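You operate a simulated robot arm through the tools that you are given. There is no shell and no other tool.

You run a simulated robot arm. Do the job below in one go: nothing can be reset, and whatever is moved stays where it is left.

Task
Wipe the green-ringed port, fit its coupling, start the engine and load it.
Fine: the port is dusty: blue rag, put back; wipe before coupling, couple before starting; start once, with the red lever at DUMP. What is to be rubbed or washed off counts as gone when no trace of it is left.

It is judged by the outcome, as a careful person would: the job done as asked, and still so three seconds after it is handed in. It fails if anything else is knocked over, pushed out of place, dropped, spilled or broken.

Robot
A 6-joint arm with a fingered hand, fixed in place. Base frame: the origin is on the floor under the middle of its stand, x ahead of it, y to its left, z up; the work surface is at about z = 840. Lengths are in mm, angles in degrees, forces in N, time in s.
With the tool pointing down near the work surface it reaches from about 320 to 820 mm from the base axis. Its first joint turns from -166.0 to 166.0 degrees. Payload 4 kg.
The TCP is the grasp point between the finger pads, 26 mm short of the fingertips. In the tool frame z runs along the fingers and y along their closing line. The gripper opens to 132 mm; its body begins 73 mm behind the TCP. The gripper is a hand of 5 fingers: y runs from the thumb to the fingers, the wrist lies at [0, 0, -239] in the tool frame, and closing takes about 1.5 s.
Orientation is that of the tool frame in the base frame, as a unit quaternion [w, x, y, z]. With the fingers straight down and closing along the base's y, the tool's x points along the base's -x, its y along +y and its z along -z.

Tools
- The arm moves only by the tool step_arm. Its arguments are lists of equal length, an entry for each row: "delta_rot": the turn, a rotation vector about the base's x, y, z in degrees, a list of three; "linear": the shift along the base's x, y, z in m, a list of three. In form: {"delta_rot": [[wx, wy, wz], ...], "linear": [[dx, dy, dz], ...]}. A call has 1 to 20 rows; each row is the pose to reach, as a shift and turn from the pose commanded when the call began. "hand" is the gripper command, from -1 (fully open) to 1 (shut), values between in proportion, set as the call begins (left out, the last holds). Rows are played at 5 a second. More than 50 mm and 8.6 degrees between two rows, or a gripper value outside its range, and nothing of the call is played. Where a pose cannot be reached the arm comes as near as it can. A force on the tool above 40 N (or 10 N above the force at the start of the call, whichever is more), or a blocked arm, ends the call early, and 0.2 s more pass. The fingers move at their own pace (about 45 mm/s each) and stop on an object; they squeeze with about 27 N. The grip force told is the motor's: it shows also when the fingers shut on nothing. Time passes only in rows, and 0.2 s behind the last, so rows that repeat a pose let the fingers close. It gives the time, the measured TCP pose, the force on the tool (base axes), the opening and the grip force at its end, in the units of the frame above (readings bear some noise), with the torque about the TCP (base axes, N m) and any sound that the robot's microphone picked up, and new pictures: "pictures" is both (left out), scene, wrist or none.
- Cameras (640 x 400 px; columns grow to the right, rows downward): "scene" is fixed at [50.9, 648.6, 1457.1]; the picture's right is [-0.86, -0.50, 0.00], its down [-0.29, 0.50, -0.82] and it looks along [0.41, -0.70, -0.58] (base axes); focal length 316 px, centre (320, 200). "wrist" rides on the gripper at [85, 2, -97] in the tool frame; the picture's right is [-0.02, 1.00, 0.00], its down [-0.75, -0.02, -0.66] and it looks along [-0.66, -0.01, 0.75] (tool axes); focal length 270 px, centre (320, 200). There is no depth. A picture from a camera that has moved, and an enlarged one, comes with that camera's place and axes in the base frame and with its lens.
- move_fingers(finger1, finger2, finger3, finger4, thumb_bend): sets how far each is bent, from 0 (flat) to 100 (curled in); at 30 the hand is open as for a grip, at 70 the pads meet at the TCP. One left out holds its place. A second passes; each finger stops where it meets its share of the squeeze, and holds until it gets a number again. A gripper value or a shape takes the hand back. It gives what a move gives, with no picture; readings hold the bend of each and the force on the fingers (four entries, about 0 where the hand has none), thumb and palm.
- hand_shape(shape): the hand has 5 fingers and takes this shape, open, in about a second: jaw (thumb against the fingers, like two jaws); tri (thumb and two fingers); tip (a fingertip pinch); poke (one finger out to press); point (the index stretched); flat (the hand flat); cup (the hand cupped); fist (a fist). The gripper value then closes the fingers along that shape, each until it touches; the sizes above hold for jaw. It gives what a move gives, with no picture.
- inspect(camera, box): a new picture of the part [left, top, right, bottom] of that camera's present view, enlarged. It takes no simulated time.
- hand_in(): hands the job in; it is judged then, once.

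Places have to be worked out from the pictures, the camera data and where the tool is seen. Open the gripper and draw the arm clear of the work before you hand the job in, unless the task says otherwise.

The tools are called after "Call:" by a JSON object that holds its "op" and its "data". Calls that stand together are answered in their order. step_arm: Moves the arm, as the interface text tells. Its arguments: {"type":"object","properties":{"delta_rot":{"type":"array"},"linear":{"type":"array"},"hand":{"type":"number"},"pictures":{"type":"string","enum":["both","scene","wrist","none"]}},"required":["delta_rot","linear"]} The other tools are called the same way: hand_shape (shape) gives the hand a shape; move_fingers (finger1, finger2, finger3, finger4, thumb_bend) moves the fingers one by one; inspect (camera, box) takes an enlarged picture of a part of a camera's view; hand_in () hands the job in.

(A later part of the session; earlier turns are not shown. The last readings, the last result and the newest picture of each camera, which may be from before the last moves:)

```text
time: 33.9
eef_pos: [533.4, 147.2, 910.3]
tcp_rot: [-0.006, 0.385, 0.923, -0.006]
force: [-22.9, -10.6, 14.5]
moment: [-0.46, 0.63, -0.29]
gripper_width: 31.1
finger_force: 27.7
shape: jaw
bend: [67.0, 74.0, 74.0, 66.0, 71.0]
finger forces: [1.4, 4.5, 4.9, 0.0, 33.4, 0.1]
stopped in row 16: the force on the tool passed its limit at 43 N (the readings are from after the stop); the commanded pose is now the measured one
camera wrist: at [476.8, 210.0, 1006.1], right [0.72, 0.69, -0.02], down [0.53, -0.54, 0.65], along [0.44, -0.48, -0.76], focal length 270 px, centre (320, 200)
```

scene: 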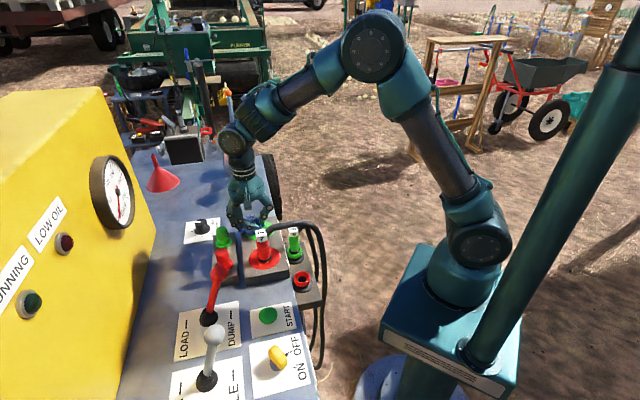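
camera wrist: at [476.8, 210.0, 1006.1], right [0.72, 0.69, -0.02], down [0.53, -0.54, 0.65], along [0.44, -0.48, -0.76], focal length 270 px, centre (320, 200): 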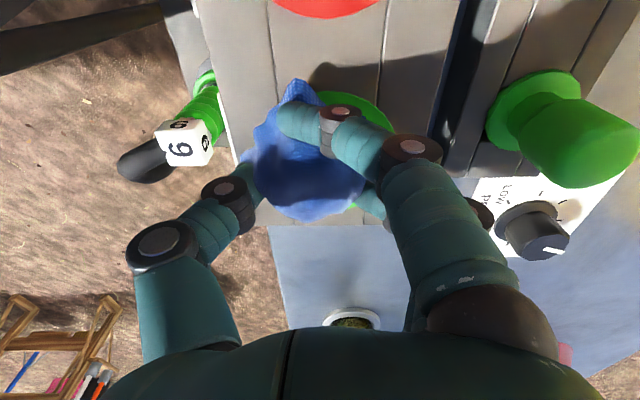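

A lateral snag stopped the motion, probably the rag catching on the hole's lip. I'll lift straight up and look at the port and rag.

Call:
{"op": "step_arm", "data": {"delta_rot": [[0, 0, 0], [0, 0, 0], [0, 0, 0], [0, 0, 0], [0, 0, 0]], "linear": [[0, 0, 0.008], [0, 0, 0.02], [0, 0, 0.04], [0, 0, 0.065], [0, 0, 0.09]]}}

Call:
{"op": "inspect", "data": {"camera": "scene", "box": [200, 160, 340, 247]}}

Call:
{"op": "inspect", "data": {"camera": "wrist", "box": [200, 20, 440, 220]}}

```text
time: 35.1
eef_pos: [536.6, 149.1, 998.9]
tcp_rot: [-0.005, 0.385, 0.923, -0.004]
force: [0.2, -0.7, -0.3]
moment: [-0.01, 0.0, 0.03]
gripper_width: 26.1
finger_force: 27.2
shape: jaw
bend: [67.0, 72.0, 72.0, 66.0, 71.0]
finger forces: [0.4, 10.3, 10.5, 0.0, 21.0, 0.0]
camera wrist: at [479.0, 210.4, 1095.7], right [0.72, 0.69, -0.01], down [0.53, -0.54, 0.65], along [0.45, -0.48, -0.76], focal length 270 px, centre (320, 200)
```

scene: 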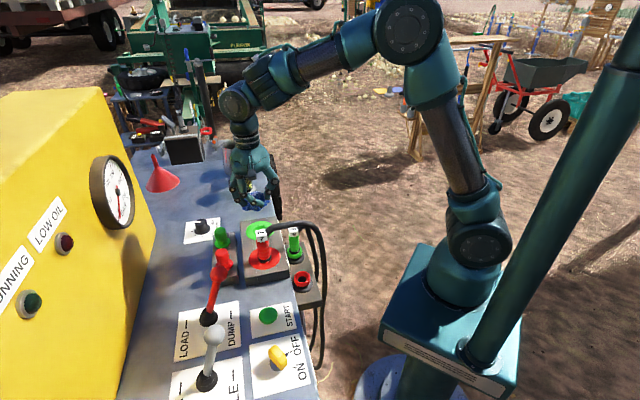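
wrist: 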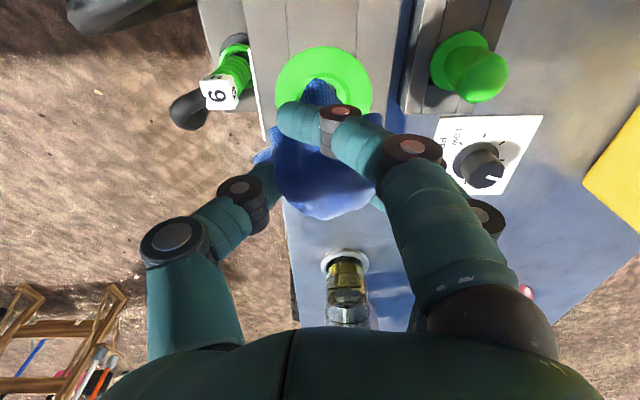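

```text
4.57 times, centred on (270, 204) of scene
camera zoom: at [50.9, 648.6, 1457.1], right [-0.86, -0.5, 0.0], down [-0.29, 0.5, -0.82], along [0.41, -0.7, -0.58], focal length 1447 px, centre (549, 184)
```

zoom: 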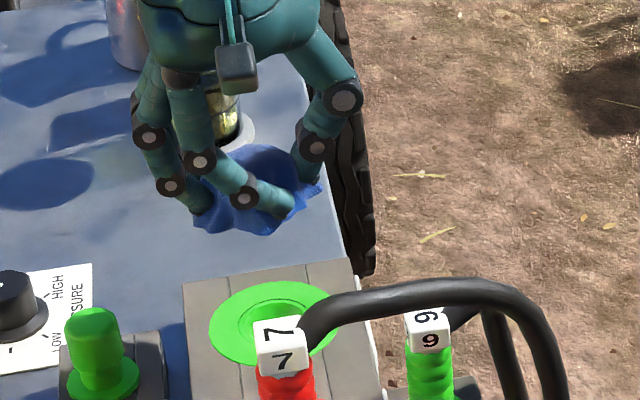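

```text
2.00 times, centred on (320, 120) of wrist
camera zoom: at [479.0, 210.4, 1095.7], right [0.72, 0.69, -0.01], down [0.53, -0.54, 0.65], along [0.45, -0.48, -0.76], focal length 541 px, centre (320, 360)
```

zoom: 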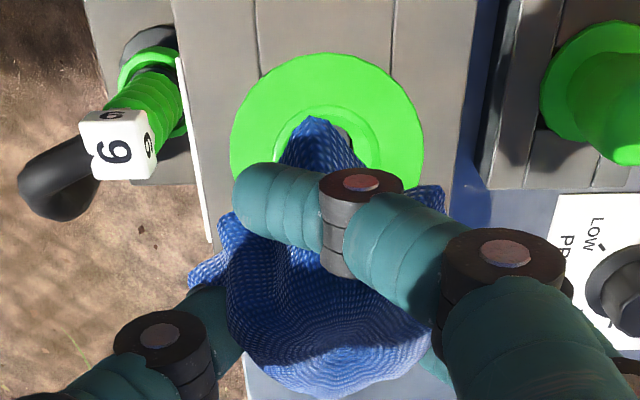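

The ring looks clean. I'll shift back and up a little so the hand no longer covers the port in the wrist view.

Call:
{"op": "step_arm", "data": {"delta_rot": [[0, 0, 0], [0, 0, 0], [0, 0, 0]], "linear": [[0.008, -0.008, 0.02], [0.016, -0.016, 0.035], [0.022, -0.022, 0.045]], "pictures": "wrist"}}

Call:
{"op": "inspect", "data": {"camera": "wrist", "box": [250, 0, 390, 87]}}

Call:
{"op": "inspect", "data": {"camera": "scene", "box": [235, 210, 291, 245]}}

```text
time: 35.9
eef_pos: [557.7, 127.0, 1043.1]
tcp_rot: [-0.004, 0.384, 0.923, -0.005]
force: [0.4, 0.2, 0.5]
moment: [0.0, -0.02, -0.04]
gripper_width: 26.2
finger_force: 27.5
shape: jaw
bend: [67.0, 72.0, 72.0, 66.0, 71.0]
finger forces: [0.4, 10.4, 10.6, 0.0, 20.9, 0.0]
camera wrist: at [500.5, 188.7, 1141.2], right [0.72, 0.69, -0.01], down [0.53, -0.54, 0.65], along [0.45, -0.48, -0.76], focal length 270 px, centre (320, 200)
```

wrist: 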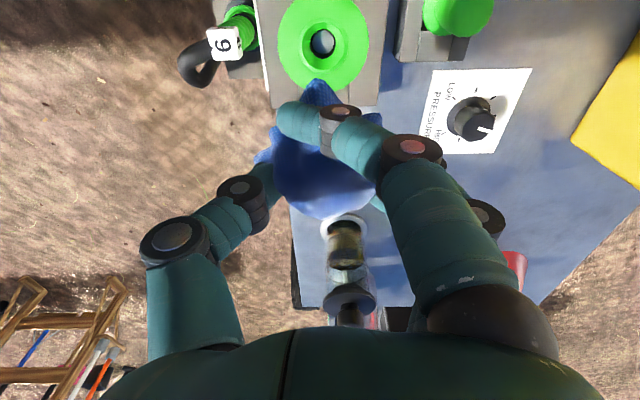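

```text
4.57 times, centred on (320, 44) of wrist
camera zoom: at [500.5, 188.7, 1141.2], right [0.72, 0.69, -0.01], down [0.53, -0.54, 0.65], along [0.45, -0.48, -0.76], focal length 1236 px, centre (320, 915)
```

zoom: 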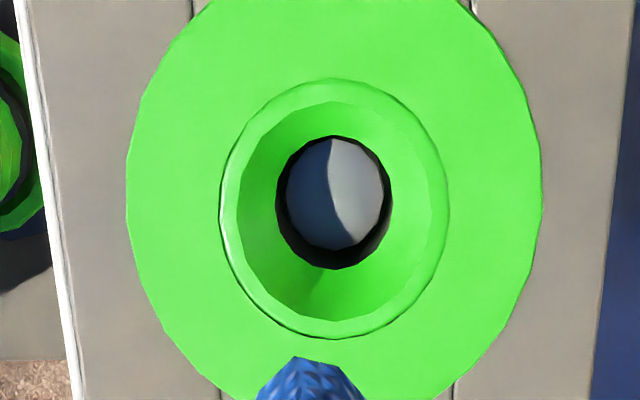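

```text
11.43 times, centred on (263, 228) of scene
camera zoom: at [50.9, 648.6, 1457.1], right [-0.86, -0.5, 0.0], down [-0.29, 0.5, -0.82], along [0.41, -0.7, -0.58], focal length 3617 px, centre (971, -114)
```

zoom: 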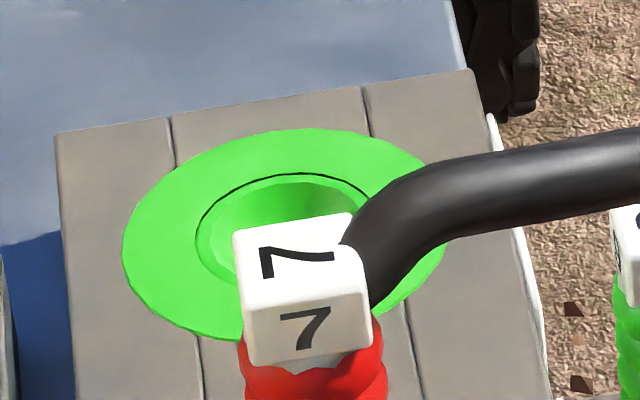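

The port is spotless: ring, funnel and hole are all clean green. Now I'll take the rag back to its original spot at (613.6,72.3), correcting the small tilt, and lower it.

Call:
{"op": "step_arm", "data": {"delta_rot": [[0.28, -0.67, 0.23], [0.28, -0.67, 0.23], [0.28, -0.67, 0.23], [0.28, -0.67, 0.23], [0.28, -0.67, 0.23], [0.28, -0.67, 0.23], [0.28, -0.67, 0.23], [0.28, -0.67, 0.23], [0.28, -0.67, 0.23]], "linear": [[0.02, -0.02, 0], [0.04, -0.039, 0], [0.0559, -0.0547, -0.02], [0.0559, -0.0547, -0.06], [0.0559, -0.0547, -0.1], [0.0559, -0.0547, -0.13], [0.0559, -0.0547, -0.145], [0.0559, -0.0547, -0.151], [0.0559, -0.0547, -0.154]]}}

Call:
{"op": "inspect", "data": {"camera": "scene", "box": [210, 160, 330, 235]}}

```text
time: 37.9
eef_pos: [614.4, 73.2, 889.1]
tcp_rot: [0.001, 0.384, 0.923, 0.001]
force: [-0.3, 0.3, -1.4]
moment: [-0.02, -0.03, 0.04]
gripper_width: 26.1
finger_force: 27.1
shape: jaw
bend: [67.0, 72.0, 72.0, 66.0, 71.0]
finger forces: [0.4, 10.3, 10.5, 0.0, 20.8, 0.0]
camera wrist: at [555.1, 133.8, 986.5], right [0.72, 0.69, 0.0], down [0.52, -0.54, 0.66], along [0.46, -0.47, -0.75], focal length 270 px, centre (320, 200)
```

scene: 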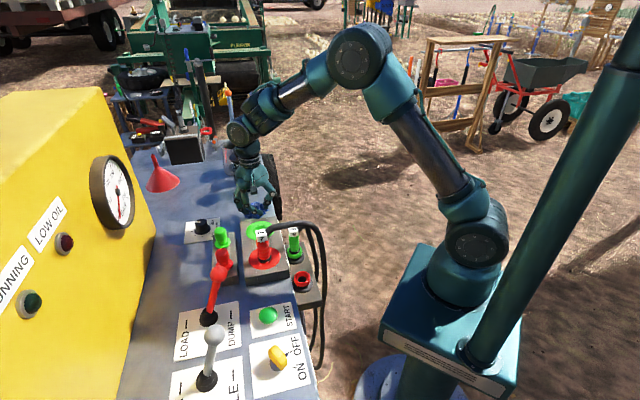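
wrist: 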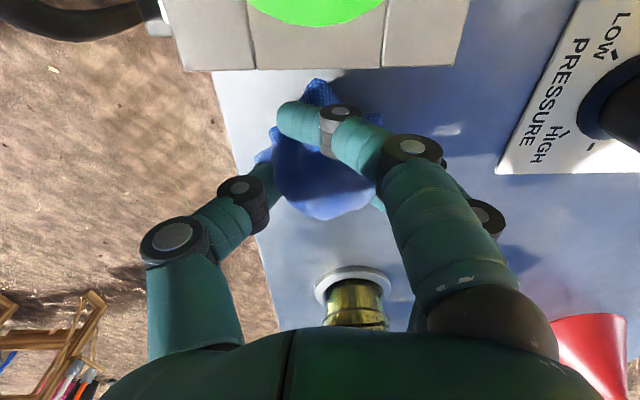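

```text
5.33 times, centred on (270, 198) of scene
camera zoom: at [50.9, 648.6, 1457.1], right [-0.86, -0.5, 0.0], down [-0.29, 0.5, -0.82], along [0.41, -0.7, -0.58], focal length 1688 px, centre (587, 213)
```

zoom: 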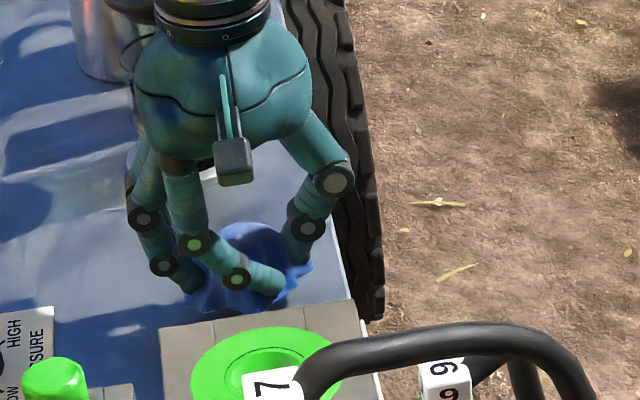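

Still no contact at z=889. I'll lower in small steps until the rag rests on the deck.

Call:
{"op": "step_arm", "data": {"delta_rot": [[0, 0, 0], [0, 0, 0], [0, 0, 0], [0, 0, 0]], "linear": [[-0.0005, -0.0008, -0.002], [-0.0005, -0.0008, -0.004], [-0.0005, -0.0008, -0.0055], [-0.0005, -0.0008, -0.0065]], "pictures": "none"}}

```text
time: 38.9
eef_pos: [613.4, 71.3, 882.1]
tcp_rot: [0.001, 0.382, 0.924, 0.001]
force: [-0.3, -0.8, -0.1]
moment: [-0.03, -0.02, -0.06]
gripper_width: 26.5
finger_force: 26.6
shape: jaw
bend: [67.0, 72.0, 72.0, 66.0, 71.0]
finger forces: [0.4, 10.2, 10.5, 0.1, 20.8, 0.1]
```

No contact yet at z=882, so the rag has slid up slightly in the grip. I'll keep lowering gently.

Call:
{"op": "step_arm", "data": {"delta_rot": [[0, 0, 0], [0, 0, 0], [0, 0, 0], [0, 0, 0]], "linear": [[0, 0, -0.0015], [0, 0, -0.003], [0, 0, -0.0045], [0, 0, -0.0055]]}}

Call:
{"op": "inspect", "data": {"camera": "scene", "box": [210, 160, 330, 235]}}

```text
time: 39.9
eef_pos: [613.3, 72.0, 878.1]
tcp_rot: [0.001, 0.381, 0.924, 0.001]
force: [-4.0, 2.0, 11.9]
moment: [0.14, -0.23, 0.09]
gripper_width: 26.5
finger_force: 27.3
shape: jaw
bend: [67.0, 72.0, 73.0, 66.0, 71.0]
finger forces: [0.6, 9.9, 10.9, 0.0, 22.7, 0.1]
camera wrist: at [554.4, 132.9, 975.0], right [0.72, 0.69, 0.0], down [0.52, -0.54, 0.66], along [0.46, -0.47, -0.75], focal length 270 px, centre (320, 200)
```

scene: 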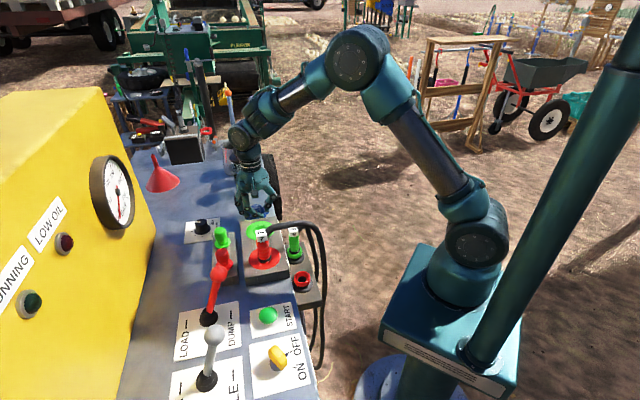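
wrist: 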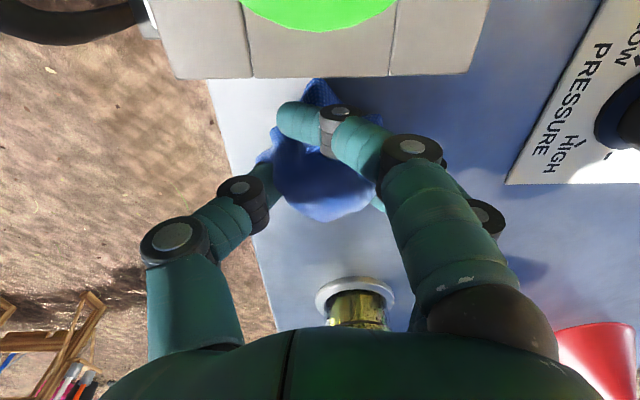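

```text
5.33 times, centred on (270, 198) of scene
camera zoom: at [50.9, 648.6, 1457.1], right [-0.86, -0.5, 0.0], down [-0.29, 0.5, -0.82], along [0.41, -0.7, -0.58], focal length 1688 px, centre (587, 213)
```

zoom: 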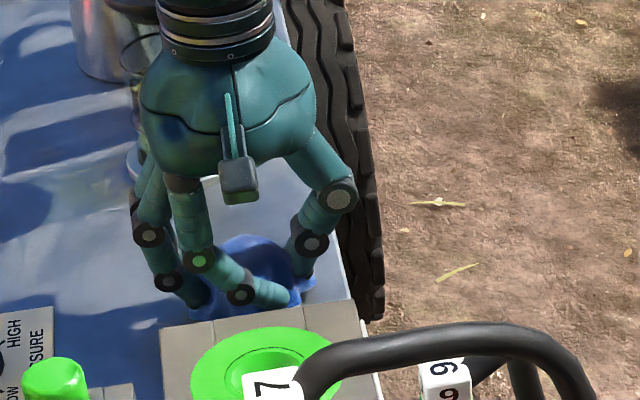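

The rag is on the deck with about 12 N contact. I'll ease up 2 mm and open the hand only partway, so the fingertips don't dig into the deck.

Call:
{"op": "step_arm", "data": {"delta_rot": [[0, 0, 0], [0, 0, 0], [0, 0, 0], [0, 0, 0], [0, 0, 0], [0, 0, 0], [0, 0, 0]], "linear": [[0, 0, 0.001], [0, 0, 0.0015], [0, 0, 0.002], [0, 0, 0.003], [0, 0, 0.004], [0, 0, 0.005], [0, 0, 0.006]], "hand": -0.3}}

Call:
{"op": "inspect", "data": {"camera": "scene", "box": [210, 160, 330, 235]}}

```text
time: 41.5
eef_pos: [614.6, 72.3, 884.5]
tcp_rot: [0.0, 0.383, 0.924, 0.001]
force: [-0.6, -0.3, 0.8]
moment: [-0.01, -0.01, 0.02]
gripper_width: 85.7
finger_force: 0.0
shape: jaw
bend: [70.0, 70.0, 70.0, 70.0, 67.0]
finger forces: [0.0, 0.0, 0.0, 0.1, 0.1, 0.1]
camera wrist: at [554.8, 132.9, 980.2], right [0.72, 0.69, 0.0], down [0.52, -0.54, 0.66], along [0.46, -0.47, -0.75], focal length 270 px, centre (320, 200)
```

scene: 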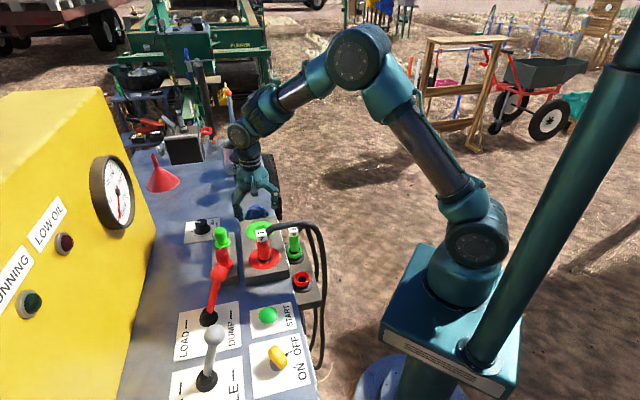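
wrist: 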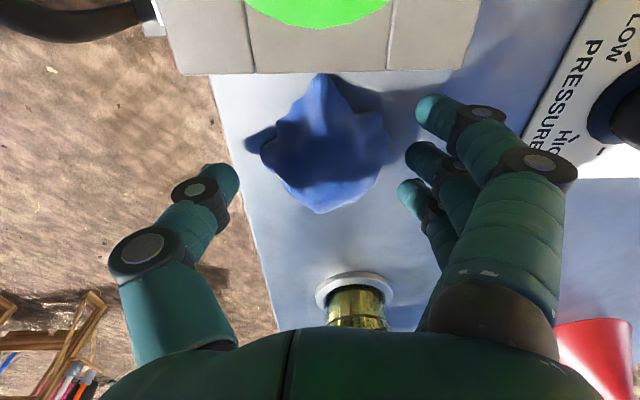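

```text
5.33 times, centred on (270, 198) of scene
camera zoom: at [50.9, 648.6, 1457.1], right [-0.86, -0.5, 0.0], down [-0.29, 0.5, -0.82], along [0.41, -0.7, -0.58], focal length 1688 px, centre (587, 213)
```

zoom: 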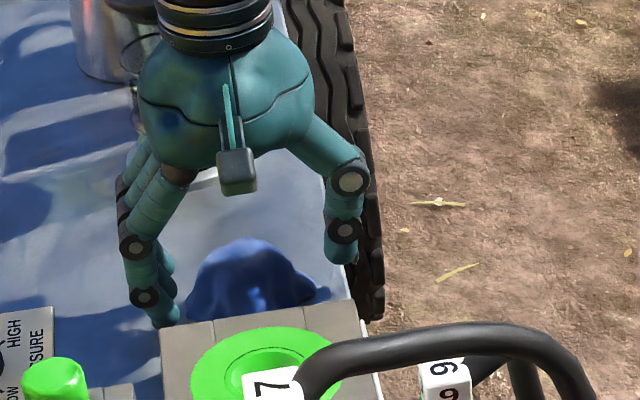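

The rag is back within a few millimetres of where it was. I'll rise clear of it, then turn to yaw +45° and move above coupling 9 at about (472,86).

Call:
{"op": "step_arm", "data": {"delta_rot": [[0, 0, 0], [0, 0, 0], [0, 0, 0], [0, 0, 0], [0, 0, 8.2], [0, 0, 16.4], [0, 0, 24.6], [0, 0, 32.8], [0, 0, 41], [0, 0, 49.2], [0, 0, 57.4], [0, 0, 65.6], [0, 0, 73.8], [0, 0, 82], [0, 0, 90], [0, 0, 90]], "linear": [[0, 0, 0.03], [0, 0, 0.07], [0, 0, 0.11], [0, 0, 0.15], [-0.013, 0.001, 0.15], [-0.026, 0.003, 0.15], [-0.039, 0.004, 0.15], [-0.052, 0.005, 0.15], [-0.065, 0.006, 0.15], [-0.078, 0.008, 0.15], [-0.091, 0.009, 0.15], [-0.104, 0.01, 0.15], [-0.117, 0.012, 0.15], [-0.13, 0.013, 0.14], [-0.142, 0.014, 0.13], [-0.142, 0.014, 0.12]]}}

Call:
{"op": "inspect", "data": {"camera": "wrist", "box": [220, 60, 420, 240]}}

Call:
{"op": "inspect", "data": {"camera": "scene", "box": [220, 130, 360, 270]}}

```text
time: 44.9
eef_pos: [471.1, 86.6, 1004.7]
tcp_rot: [-0.001, -0.384, 0.923, 0.001]
force: [-0.1, 0.2, 0.0]
moment: [0.04, -0.01, 0.01]
gripper_width: 85.4
finger_force: 0.0
shape: jaw
bend: [70.0, 70.0, 70.0, 70.0, 67.0]
finger forces: [0.1, 0.1, 0.0, 0.0, 0.0, 0.0]
camera wrist: at [410.5, 27.1, 1100.8], right [-0.69, 0.72, 0.0], down [0.54, 0.52, 0.66], along [0.47, 0.46, -0.75], focal length 270 px, centre (320, 200)
```

scene: 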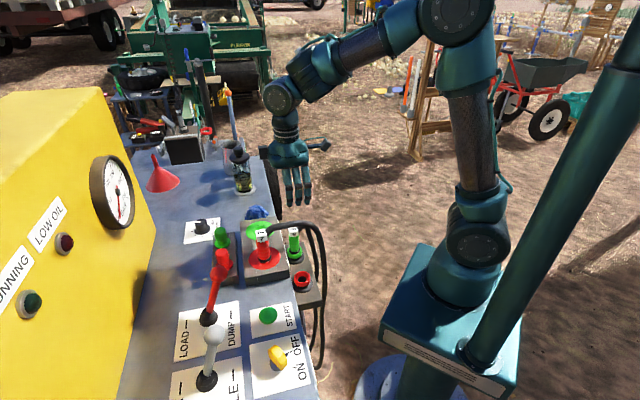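
wrist: 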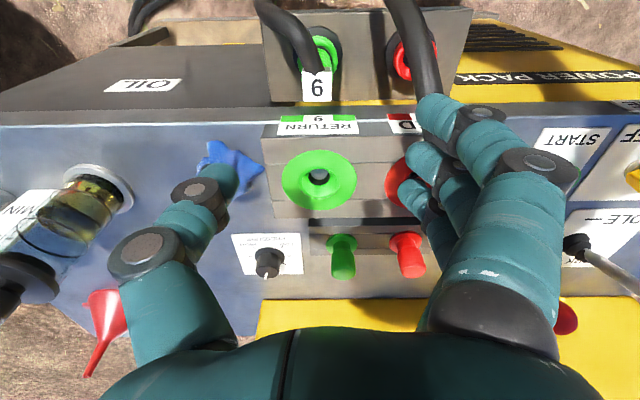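

```text
2.22 times, centred on (320, 150) of wrist
camera zoom: at [410.5, 27.1, 1100.8], right [-0.69, 0.72, 0.0], down [0.54, 0.52, 0.66], along [0.47, 0.46, -0.75], focal length 601 px, centre (320, 311)
```

zoom: 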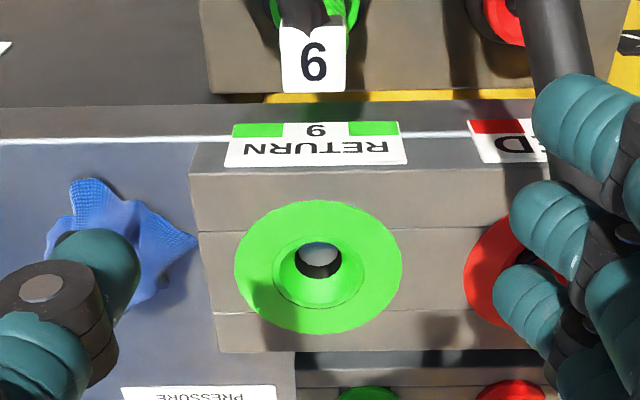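

```text
2.86 times, centred on (290, 200) of scene
camera zoom: at [50.9, 648.6, 1457.1], right [-0.86, -0.5, 0.0], down [-0.29, 0.5, -0.82], along [0.41, -0.7, -0.58], focal length 904 px, centre (406, 200)
```

zoom: 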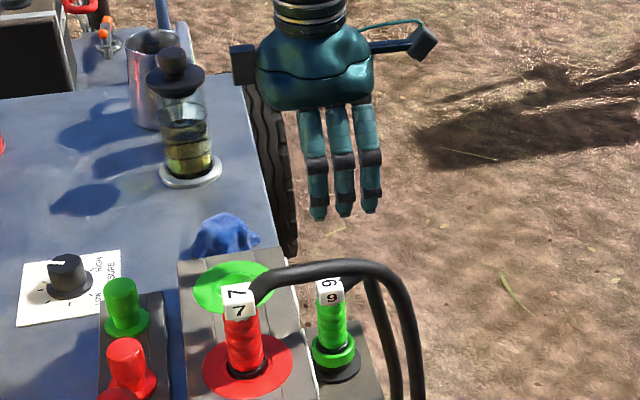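

I want to know exactly where each finger sits before going near the block's side face, so I'll zoom in on the hand.

Call:
{"op": "inspect", "data": {"camera": "scene", "box": [262, 125, 342, 215]}}

Call:
{"op": "inspect", "data": {"camera": "wrist", "box": [380, 80, 600, 340]}}

Call:
{"op": "inspect", "data": {"camera": "wrist", "box": [250, 0, 410, 110]}}

```text
4.44 times, centred on (302, 170) of scene
camera zoom: at [50.9, 648.6, 1457.1], right [-0.86, -0.5, 0.0], down [-0.29, 0.5, -0.82], along [0.41, -0.7, -0.58], focal length 1406 px, centre (400, 333)
```

zoom: 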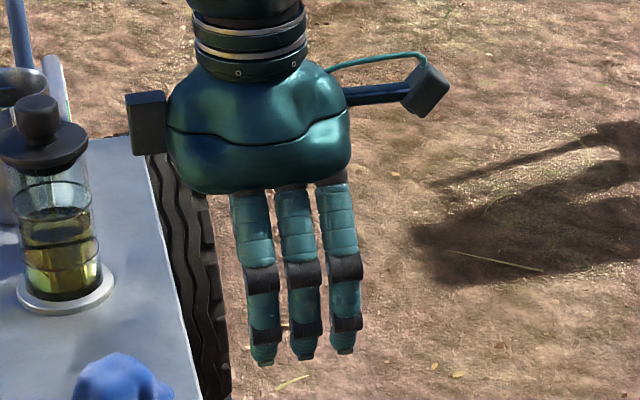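

```text
1.54 times, centred on (490, 210) of wrist
camera zoom: at [410.5, 27.1, 1100.8], right [-0.69, 0.72, 0.0], down [0.54, 0.52, 0.66], along [0.47, 0.46, -0.75], focal length 416 px, centre (58, 185)
```

zoom: 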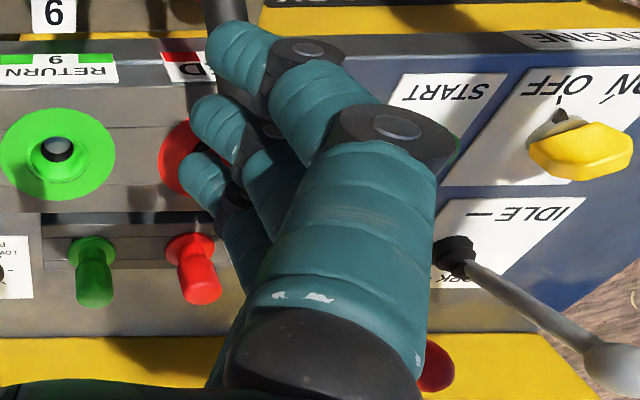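

```text
3.64 times, centred on (330, 55) of wrist
camera zoom: at [410.5, 27.1, 1100.8], right [-0.69, 0.72, 0.0], down [0.54, 0.52, 0.66], along [0.47, 0.46, -0.75], focal length 983 px, centre (284, 727)
```

zoom: 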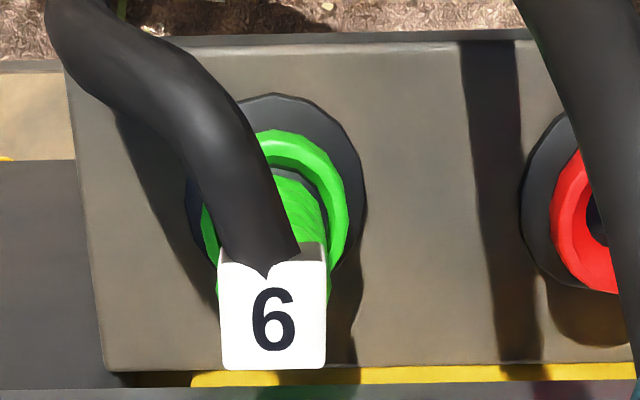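

Three fingers are visible at roughly x = -10, +13 and +38 in the tool frame, and the palm sits about 75 mm above the TCP, so it clears the 870 mm block. I put coupling 9's axis at about (469.7,82), its cube top at z≈856 and the collar top at ≈770. I'll descend partway first to check alignment.

Call:
{"op": "step_arm", "data": {"delta_rot": [[0, 0, 0], [0, 0, 0], [0, 0, 0], [0, 0, 0], [0, 0, 0]], "linear": [[-0.0014, -0.0044, -0.025], [-0.0014, -0.0044, -0.055], [-0.0014, -0.0044, -0.085], [-0.0014, -0.0044, -0.105], [-0.0014, -0.0044, -0.12]]}}

Call:
{"op": "inspect", "data": {"camera": "scene", "box": [240, 150, 360, 270]}}

Call:
{"op": "inspect", "data": {"camera": "wrist", "box": [220, 60, 420, 220]}}

```text
time: 46.1
eef_pos: [470.8, 83.4, 882.3]
tcp_rot: [-0.001, -0.383, 0.924, 0.0]
force: [-0.9, -0.2, 0.5]
moment: [0.04, 0.03, 0.1]
gripper_width: 85.6
finger_force: 0.1
shape: jaw
bend: [70.0, 70.0, 70.0, 70.0, 67.0]
finger forces: [0.1, 0.0, 0.0, 1.5, 0.1, 0.1]
camera wrist: at [409.4, 23.2, 980.1], right [-0.69, 0.72, 0.0], down [0.54, 0.52, 0.66], along [0.47, 0.46, -0.75], focal length 270 px, centre (320, 200)
```

scene: 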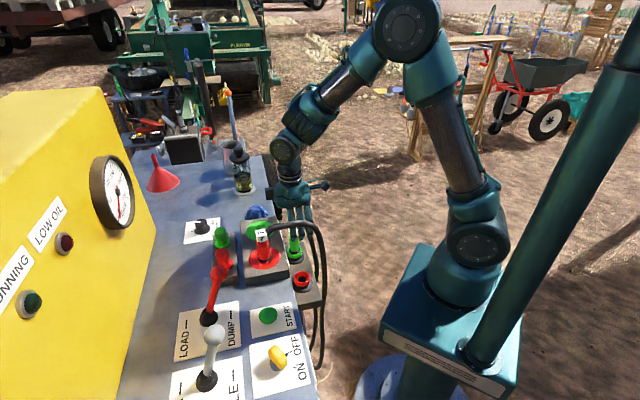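
wrist: 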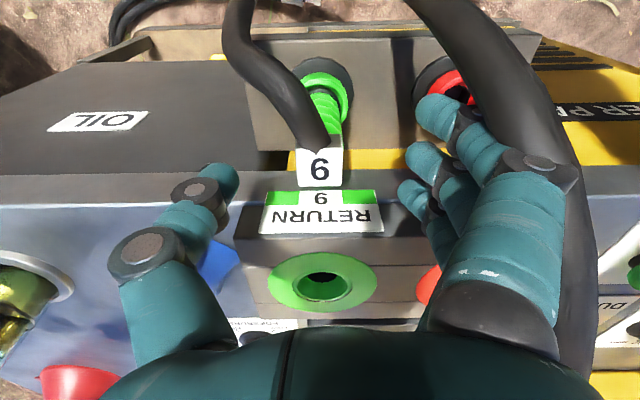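

```text
3.33 times, centred on (300, 210) of scene
camera zoom: at [50.9, 648.6, 1457.1], right [-0.86, -0.5, 0.0], down [-0.29, 0.5, -0.82], along [0.41, -0.7, -0.58], focal length 1055 px, centre (387, 167)
```

zoom: 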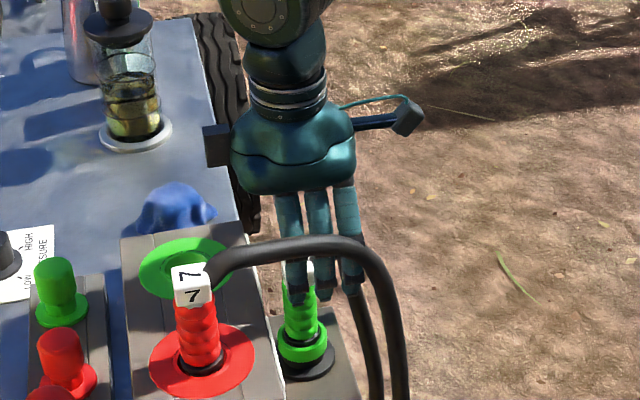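

```text
2.50 times, centred on (320, 140) of wrist
camera zoom: at [409.4, 23.2, 980.1], right [-0.69, 0.72, 0.0], down [0.54, 0.52, 0.66], along [0.47, 0.46, -0.75], focal length 676 px, centre (320, 350)
```

zoom: 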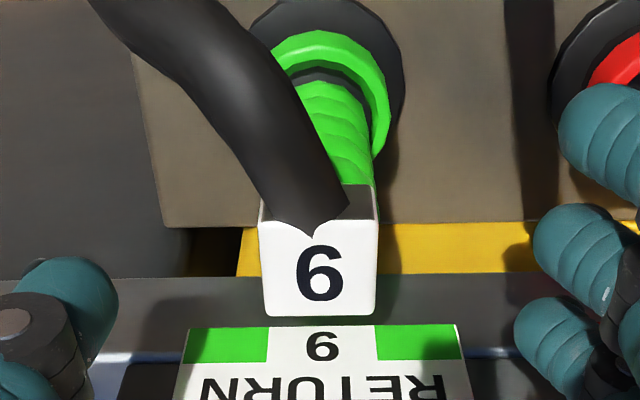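

Finger 4 reads 1.5 N, so something is being touched. I'll look at that side before going any further.

Call:
{"op": "inspect", "data": {"camera": "wrist", "box": [380, 60, 620, 340]}}

Call:
{"op": "inspect", "data": {"camera": "scene", "box": [265, 190, 335, 245]}}

```text
1.43 times, centred on (500, 200) of wrist
camera zoom: at [409.4, 23.2, 980.1], right [-0.69, 0.72, 0.0], down [0.54, 0.52, 0.66], along [0.47, 0.46, -0.75], focal length 386 px, centre (63, 200)
```

zoom: 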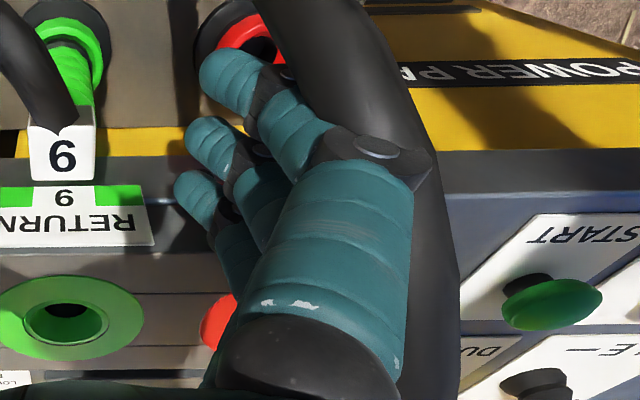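

```text
7.27 times, centred on (300, 218) of scene
camera zoom: at [50.9, 648.6, 1457.1], right [-0.86, -0.5, 0.0], down [-0.29, 0.5, -0.82], along [0.41, -0.7, -0.58], focal length 2302 px, centre (466, 73)
```

zoom: 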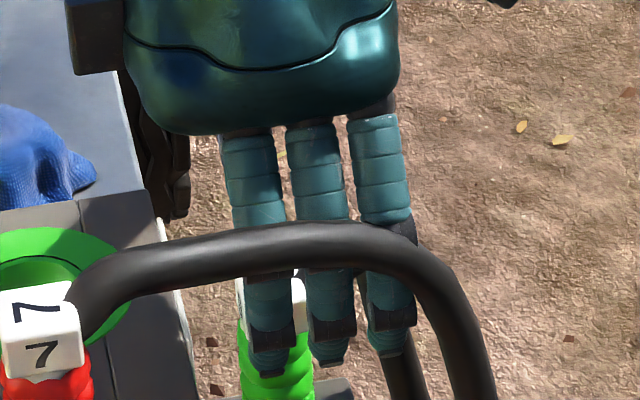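

Hose 7 sags close to the outer finger's knuckle at around (386,93,893), and that explains the 1.5 N. I'll narrow the hand to about 56 mm opening to move the fingers off it.

Call:
{"op": "step_arm", "data": {"delta_rot": [[0, 0, 0], [0, 0, 0], [0, 0, 0], [0, 0, 0]], "linear": [[0, 0, 0], [0, 0, 0], [0, 0, 0], [0, 0, 0]], "hand": 0.15}}

Call:
{"op": "inspect", "data": {"camera": "wrist", "box": [220, 40, 620, 290]}}

Call:
{"op": "inspect", "data": {"camera": "scene", "box": [265, 190, 335, 245]}}

```text
time: 47.1
eef_pos: [470.8, 81.0, 883.0]
tcp_rot: [0.0, -0.382, 0.924, 0.001]
force: [-1.4, -0.5, -0.1]
moment: [-0.04, 0.07, 0.08]
gripper_width: 57.3
finger_force: 0.1
shape: jaw
bend: [73.0, 73.0, 73.0, 73.0, 70.0]
finger forces: [0.0, 0.0, 0.0, 1.6, 0.1, 0.0]
camera wrist: at [409.3, 23.3, 980.4], right [-0.69, 0.72, 0.0], down [0.54, 0.52, 0.66], along [0.47, 0.46, -0.75], focal length 270 px, centre (320, 200)
```

scene: 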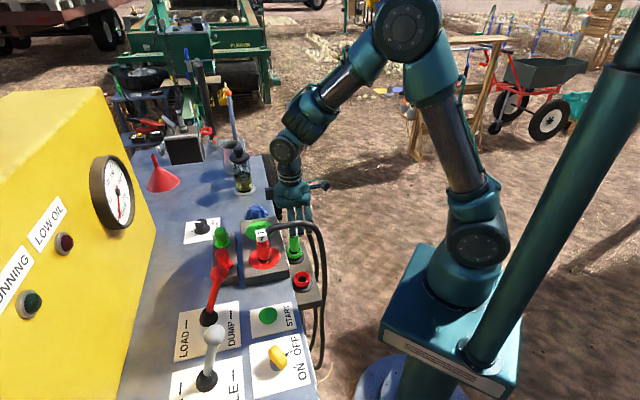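
wrist: 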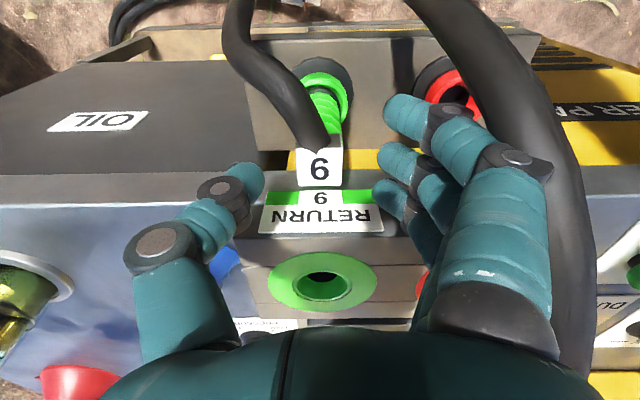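

```text
1.60 times, centred on (420, 165) of wrist
camera zoom: at [409.3, 23.3, 980.4], right [-0.69, 0.72, 0.0], down [0.54, 0.52, 0.66], along [0.47, 0.46, -0.75], focal length 432 px, centre (160, 256)
```

zoom: 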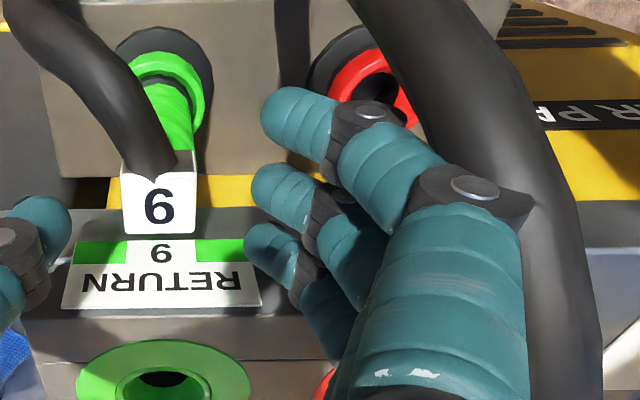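

```text
7.27 times, centred on (300, 218) of scene
camera zoom: at [50.9, 648.6, 1457.1], right [-0.86, -0.5, 0.0], down [-0.29, 0.5, -0.82], along [0.41, -0.7, -0.58], focal length 2302 px, centre (466, 73)
```

zoom: 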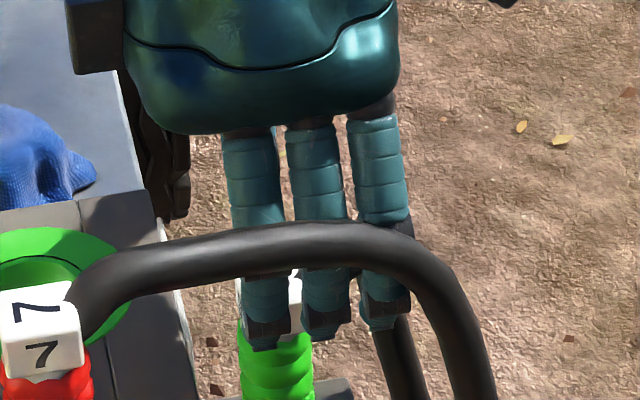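

Finger 4 still reads 1.6 N. I'll raise 30 mm to see at what height the contact disappears.

Call:
{"op": "step_arm", "data": {"delta_rot": [[0, 0, 0], [0, 0, 0], [0, 0, 0]], "linear": [[0, 0, 0.015], [0, 0, 0.03], [0, 0, 0.03]], "pictures": "none"}}

```text
time: 47.9
eef_pos: [471.4, 81.9, 914.6]
tcp_rot: [0.0, -0.382, 0.924, 0.001]
force: [0.0, 0.0, -0.4]
moment: [0.01, -0.02, 0.01]
gripper_width: 56.8
finger_force: 0.1
shape: jaw
bend: [73.0, 73.0, 73.0, 73.0, 70.0]
finger forces: [0.0, 0.1, 0.0, 0.1, 0.0, 0.1]
```

The contact clears at z=914. The force pointed outward, so the hidden fourth finger was brushing the block's side wall, which I now measure at about 39 mm from the coupling. Turning 20° more to yaw 65° swings that finger off the wall and the outer knuckle off hose 7.

Call:
{"op": "step_arm", "data": {"delta_rot": [[0, 0, 7], [0, 0, 14], [0, 0, 20], [0, 0, 20]], "linear": [[0, 0, 0], [0, 0, 0], [0, 0, 0], [0, 0, 0]]}}

Call:
{"op": "inspect", "data": {"camera": "wrist", "box": [180, 40, 500, 240]}}

```text
time: 48.9
eef_pos: [469.7, 82.5, 914.5]
tcp_rot: [-0.001, -0.538, 0.843, 0.001]
force: [-0.3, 0.5, -0.7]
moment: [-0.02, 0.0, 0.01]
gripper_width: 56.8
finger_force: 0.0
shape: jaw
bend: [73.0, 73.0, 73.0, 73.0, 70.0]
finger forces: [0.0, 0.1, 0.0, 0.0, 0.1, 0.0]
camera wrist: at [433.0, 5.7, 1010.7], right [-0.9, 0.44, 0.0], down [0.33, 0.68, 0.66], along [0.29, 0.59, -0.75], focal length 270 px, centre (320, 200)
```

scene: 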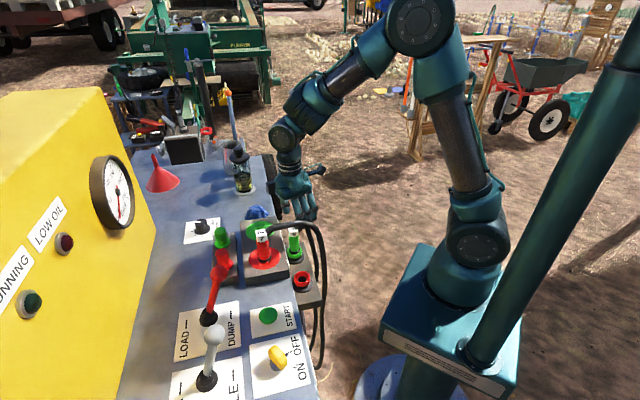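
wrist: 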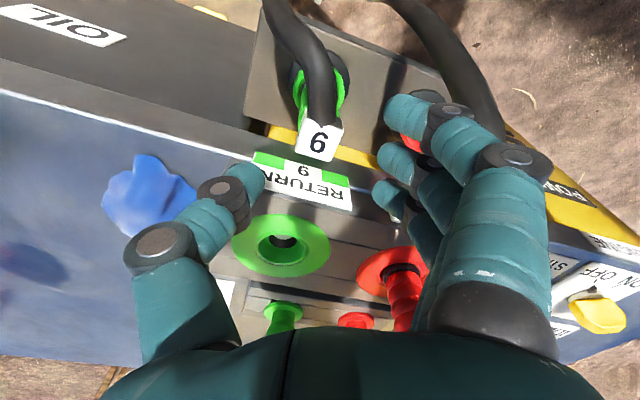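

```text
2.00 times, centred on (340, 140) of wrist
camera zoom: at [433.0, 5.7, 1010.7], right [-0.9, 0.44, 0.0], down [0.33, 0.68, 0.66], along [0.29, 0.59, -0.75], focal length 541 px, centre (280, 320)
```

zoom: 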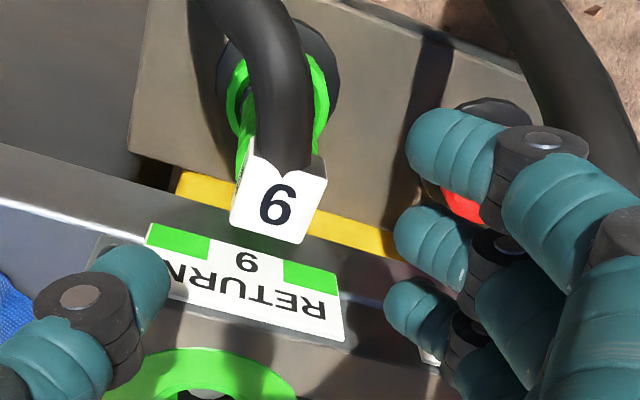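

The hose now leaves straight out between the fingers, and the cube centre reads (471,81), so alignment is good. Descending in stages while watching the finger forces.

Call:
{"op": "step_arm", "data": {"delta_rot": [[0, 0, 0], [0, 0, 0], [0, 0, 0], [0, 0, 0]], "linear": [[0.0005, -0.0005, -0.02], [0.0005, -0.0005, -0.04], [0.0005, -0.0005, -0.06], [0.0005, -0.0005, -0.065]], "pictures": "wrist"}}

Call:
{"op": "inspect", "data": {"camera": "scene", "box": [250, 180, 350, 260]}}

```text
time: 49.9
eef_pos: [470.5, 81.6, 848.9]
tcp_rot: [-0.001, -0.537, 0.843, 0.001]
force: [0.0, 0.8, 0.1]
moment: [-0.05, 0.02, 0.0]
gripper_width: 56.7
finger_force: 0.0
shape: jaw
bend: [73.0, 73.0, 73.0, 73.0, 70.0]
finger forces: [0.0, 0.1, 0.1, 0.1, 0.0, 0.0]
camera wrist: at [433.7, 5.3, 945.6], right [-0.9, 0.44, 0.0], down [0.33, 0.68, 0.66], along [0.29, 0.59, -0.75], focal length 270 px, centre (320, 200)
```

wrist: 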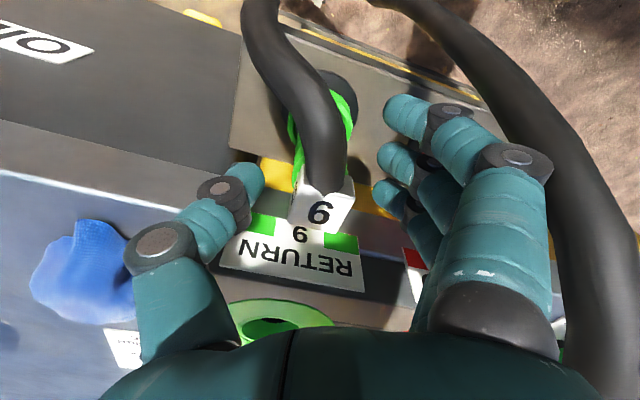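

```text
5.00 times, centred on (300, 220) of scene
camera zoom: at [50.9, 648.6, 1457.1], right [-0.86, -0.5, 0.0], down [-0.29, 0.5, -0.82], along [0.41, -0.7, -0.58], focal length 1582 px, centre (420, 100)
```

zoom: 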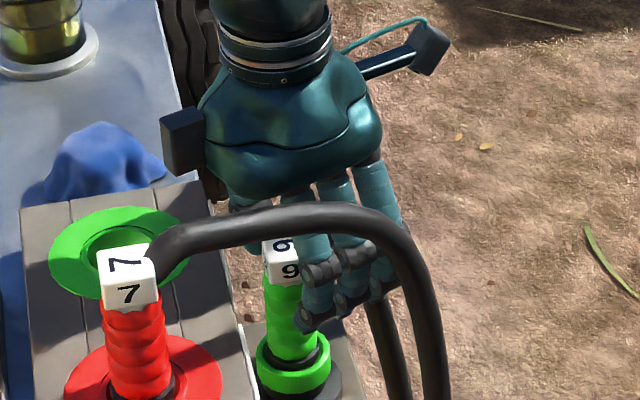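

Clear so far. Descending the last 31 mm to grip height.

Call:
{"op": "step_arm", "data": {"delta_rot": [[0, 0, 0], [0, 0, 0], [0, 0, 0], [0, 0, 0]], "linear": [[0, 0, -0.01], [0, 0, -0.02], [0, 0, -0.028], [0, 0, -0.031]], "pictures": "wrist"}}

Call:
{"op": "inspect", "data": {"camera": "scene", "box": [250, 180, 350, 260]}}

```text
time: 50.9
eef_pos: [471.4, 80.9, 817.1]
tcp_rot: [-0.001, -0.537, 0.844, 0.001]
force: [0.2, 0.1, -0.5]
moment: [0.02, -0.02, -0.01]
gripper_width: 57.0
finger_force: 0.1
shape: jaw
bend: [73.0, 73.0, 73.0, 73.0, 70.0]
finger forces: [0.0, 0.0, 0.1, 0.0, 0.0, 0.1]
camera wrist: at [433.5, 5.1, 914.5], right [-0.9, 0.44, 0.0], down [0.33, 0.68, 0.66], along [0.29, 0.59, -0.75], focal length 270 px, centre (320, 200)
```

wrist: 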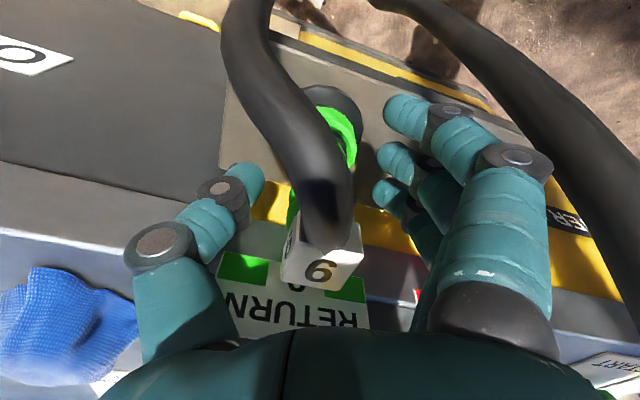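

```text
5.00 times, centred on (300, 220) of scene
camera zoom: at [50.9, 648.6, 1457.1], right [-0.86, -0.5, 0.0], down [-0.29, 0.5, -0.82], along [0.41, -0.7, -0.58], focal length 1582 px, centre (420, 100)
```

zoom: 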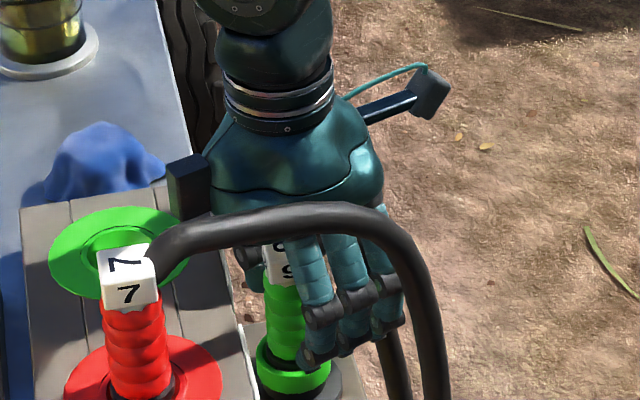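

At grip height with no contact forces and the coupling centred between fingers and thumb. Closing.

Call:
{"op": "step_arm", "data": {"delta_rot": [[0, 0, 0], [0, 0, 0], [0, 0, 0], [0, 0, 0], [0, 0, 0], [0, 0, 0], [0, 0, 0]], "linear": [[0, 0, 0], [0, 0, 0], [0, 0, 0], [0, 0, 0], [0, 0, 0], [0, 0, 0], [0, 0, 0]], "hand": 1.0, "pictures": "wrist"}}

Call:
{"op": "inspect", "data": {"camera": "scene", "box": [250, 180, 350, 260]}}

```text
time: 52.5
eef_pos: [470.3, 80.7, 818.3]
tcp_rot: [0.0, -0.538, 0.843, 0.001]
force: [-3.8, -0.1, 1.0]
moment: [-0.04, 0.19, 0.12]
gripper_width: 11.6
finger_force: 27.4
shape: jaw
bend: [66.0, 71.0, 72.0, 63.0, 71.0]
finger forces: [0.0, 11.2, 9.8, 3.6, 20.7, 0.1]
camera wrist: at [433.3, 5.0, 914.7], right [-0.9, 0.44, 0.0], down [0.33, 0.68, 0.66], along [0.29, 0.59, -0.75], focal length 270 px, centre (320, 200)
```

wrist: 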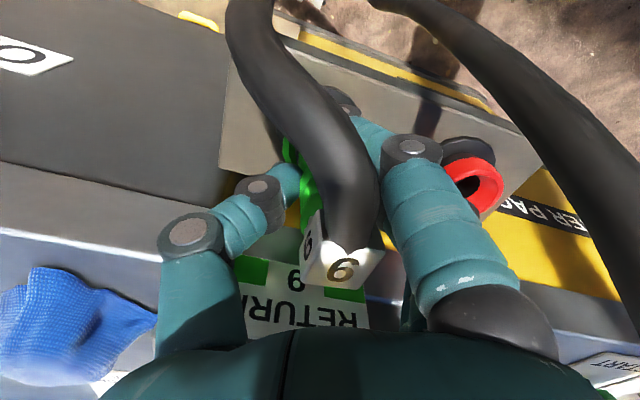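

```text
5.00 times, centred on (300, 220) of scene
camera zoom: at [50.9, 648.6, 1457.1], right [-0.86, -0.5, 0.0], down [-0.29, 0.5, -0.82], along [0.41, -0.7, -0.58], focal length 1582 px, centre (420, 100)
```

zoom: 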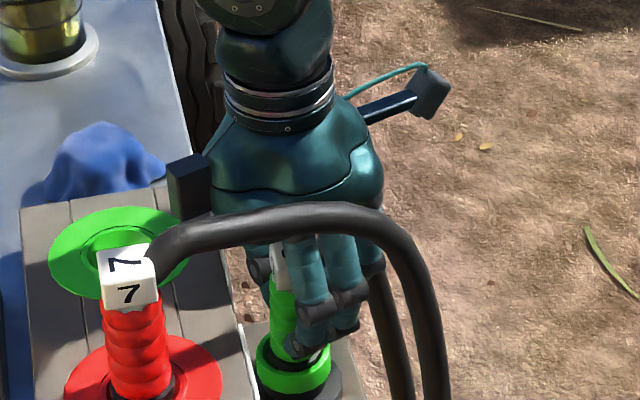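

The hand has closed with about 21 N on the thumb and 21 N across fingers 2 and 3, but the cube looks turned or tilted. I'll look closely before lifting.

Call:
{"op": "inspect", "data": {"camera": "wrist", "box": [210, 80, 450, 310]}}

Call:
{"op": "inspect", "data": {"camera": "scene", "box": [280, 215, 340, 270]}}

```text
1.74 times, centred on (330, 195) of wrist
camera zoom: at [433.3, 5.0, 914.7], right [-0.9, 0.44, 0.0], down [0.33, 0.68, 0.66], along [0.29, 0.59, -0.75], focal length 470 px, centre (303, 209)
```

zoom: 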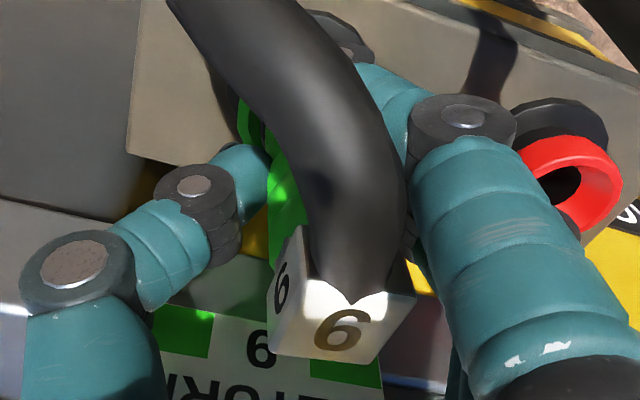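

```text
7.27 times, centred on (310, 242) of scene
camera zoom: at [50.9, 648.6, 1457.1], right [-0.86, -0.5, 0.0], down [-0.29, 0.5, -0.82], along [0.41, -0.7, -0.58], focal length 2302 px, centre (393, -109)
```

zoom: 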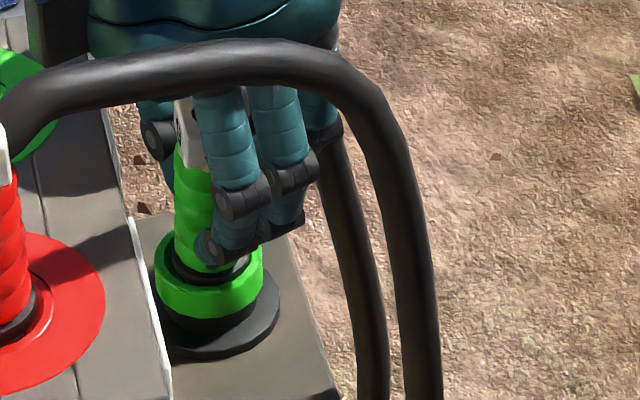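

The coupling sits in a three-point grip, leaning about 6° toward the finger side. I'll lift it slowly by 15 mm, see if it comes out of its seat, and then check the lean.

Call:
{"op": "step_arm", "data": {"delta_rot": [[0, 0, 0], [0, 0, 0], [0, 0, 0], [0, 0, 0], [0, 0, 0]], "linear": [[0, 0, 0.003], [0, 0, 0.006], [0, 0, 0.01], [0, 0, 0.015], [0, 0, 0.015]], "pictures": "wrist"}}

Call:
{"op": "inspect", "data": {"camera": "scene", "box": [280, 205, 340, 260]}}

```text
time: 53.7
eef_pos: [470.3, 80.8, 832.9]
tcp_rot: [-0.001, -0.538, 0.843, 0.001]
force: [-3.7, -3.5, -5.8]
moment: [-0.18, 0.16, 0.0]
gripper_width: 10.7
finger_force: 26.7
shape: jaw
bend: [66.0, 71.0, 71.0, 63.0, 71.0]
finger forces: [0.1, 11.3, 9.9, 5.0, 19.7, 0.1]
camera wrist: at [433.0, 5.1, 929.3], right [-0.9, 0.44, 0.0], down [0.33, 0.68, 0.66], along [0.29, 0.59, -0.75], focal length 270 px, centre (320, 200)
```

wrist: 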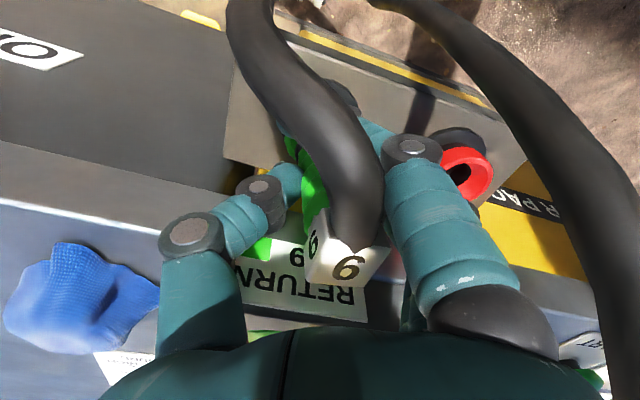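

```text
7.27 times, centred on (310, 232) of scene
camera zoom: at [50.9, 648.6, 1457.1], right [-0.86, -0.5, 0.0], down [-0.29, 0.5, -0.82], along [0.41, -0.7, -0.58], focal length 2302 px, centre (393, -36)
```

zoom: 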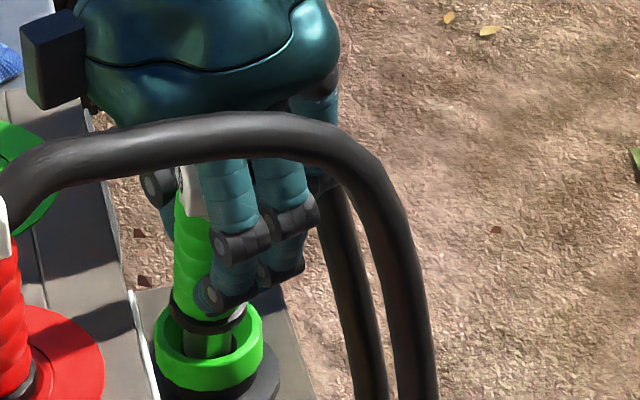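

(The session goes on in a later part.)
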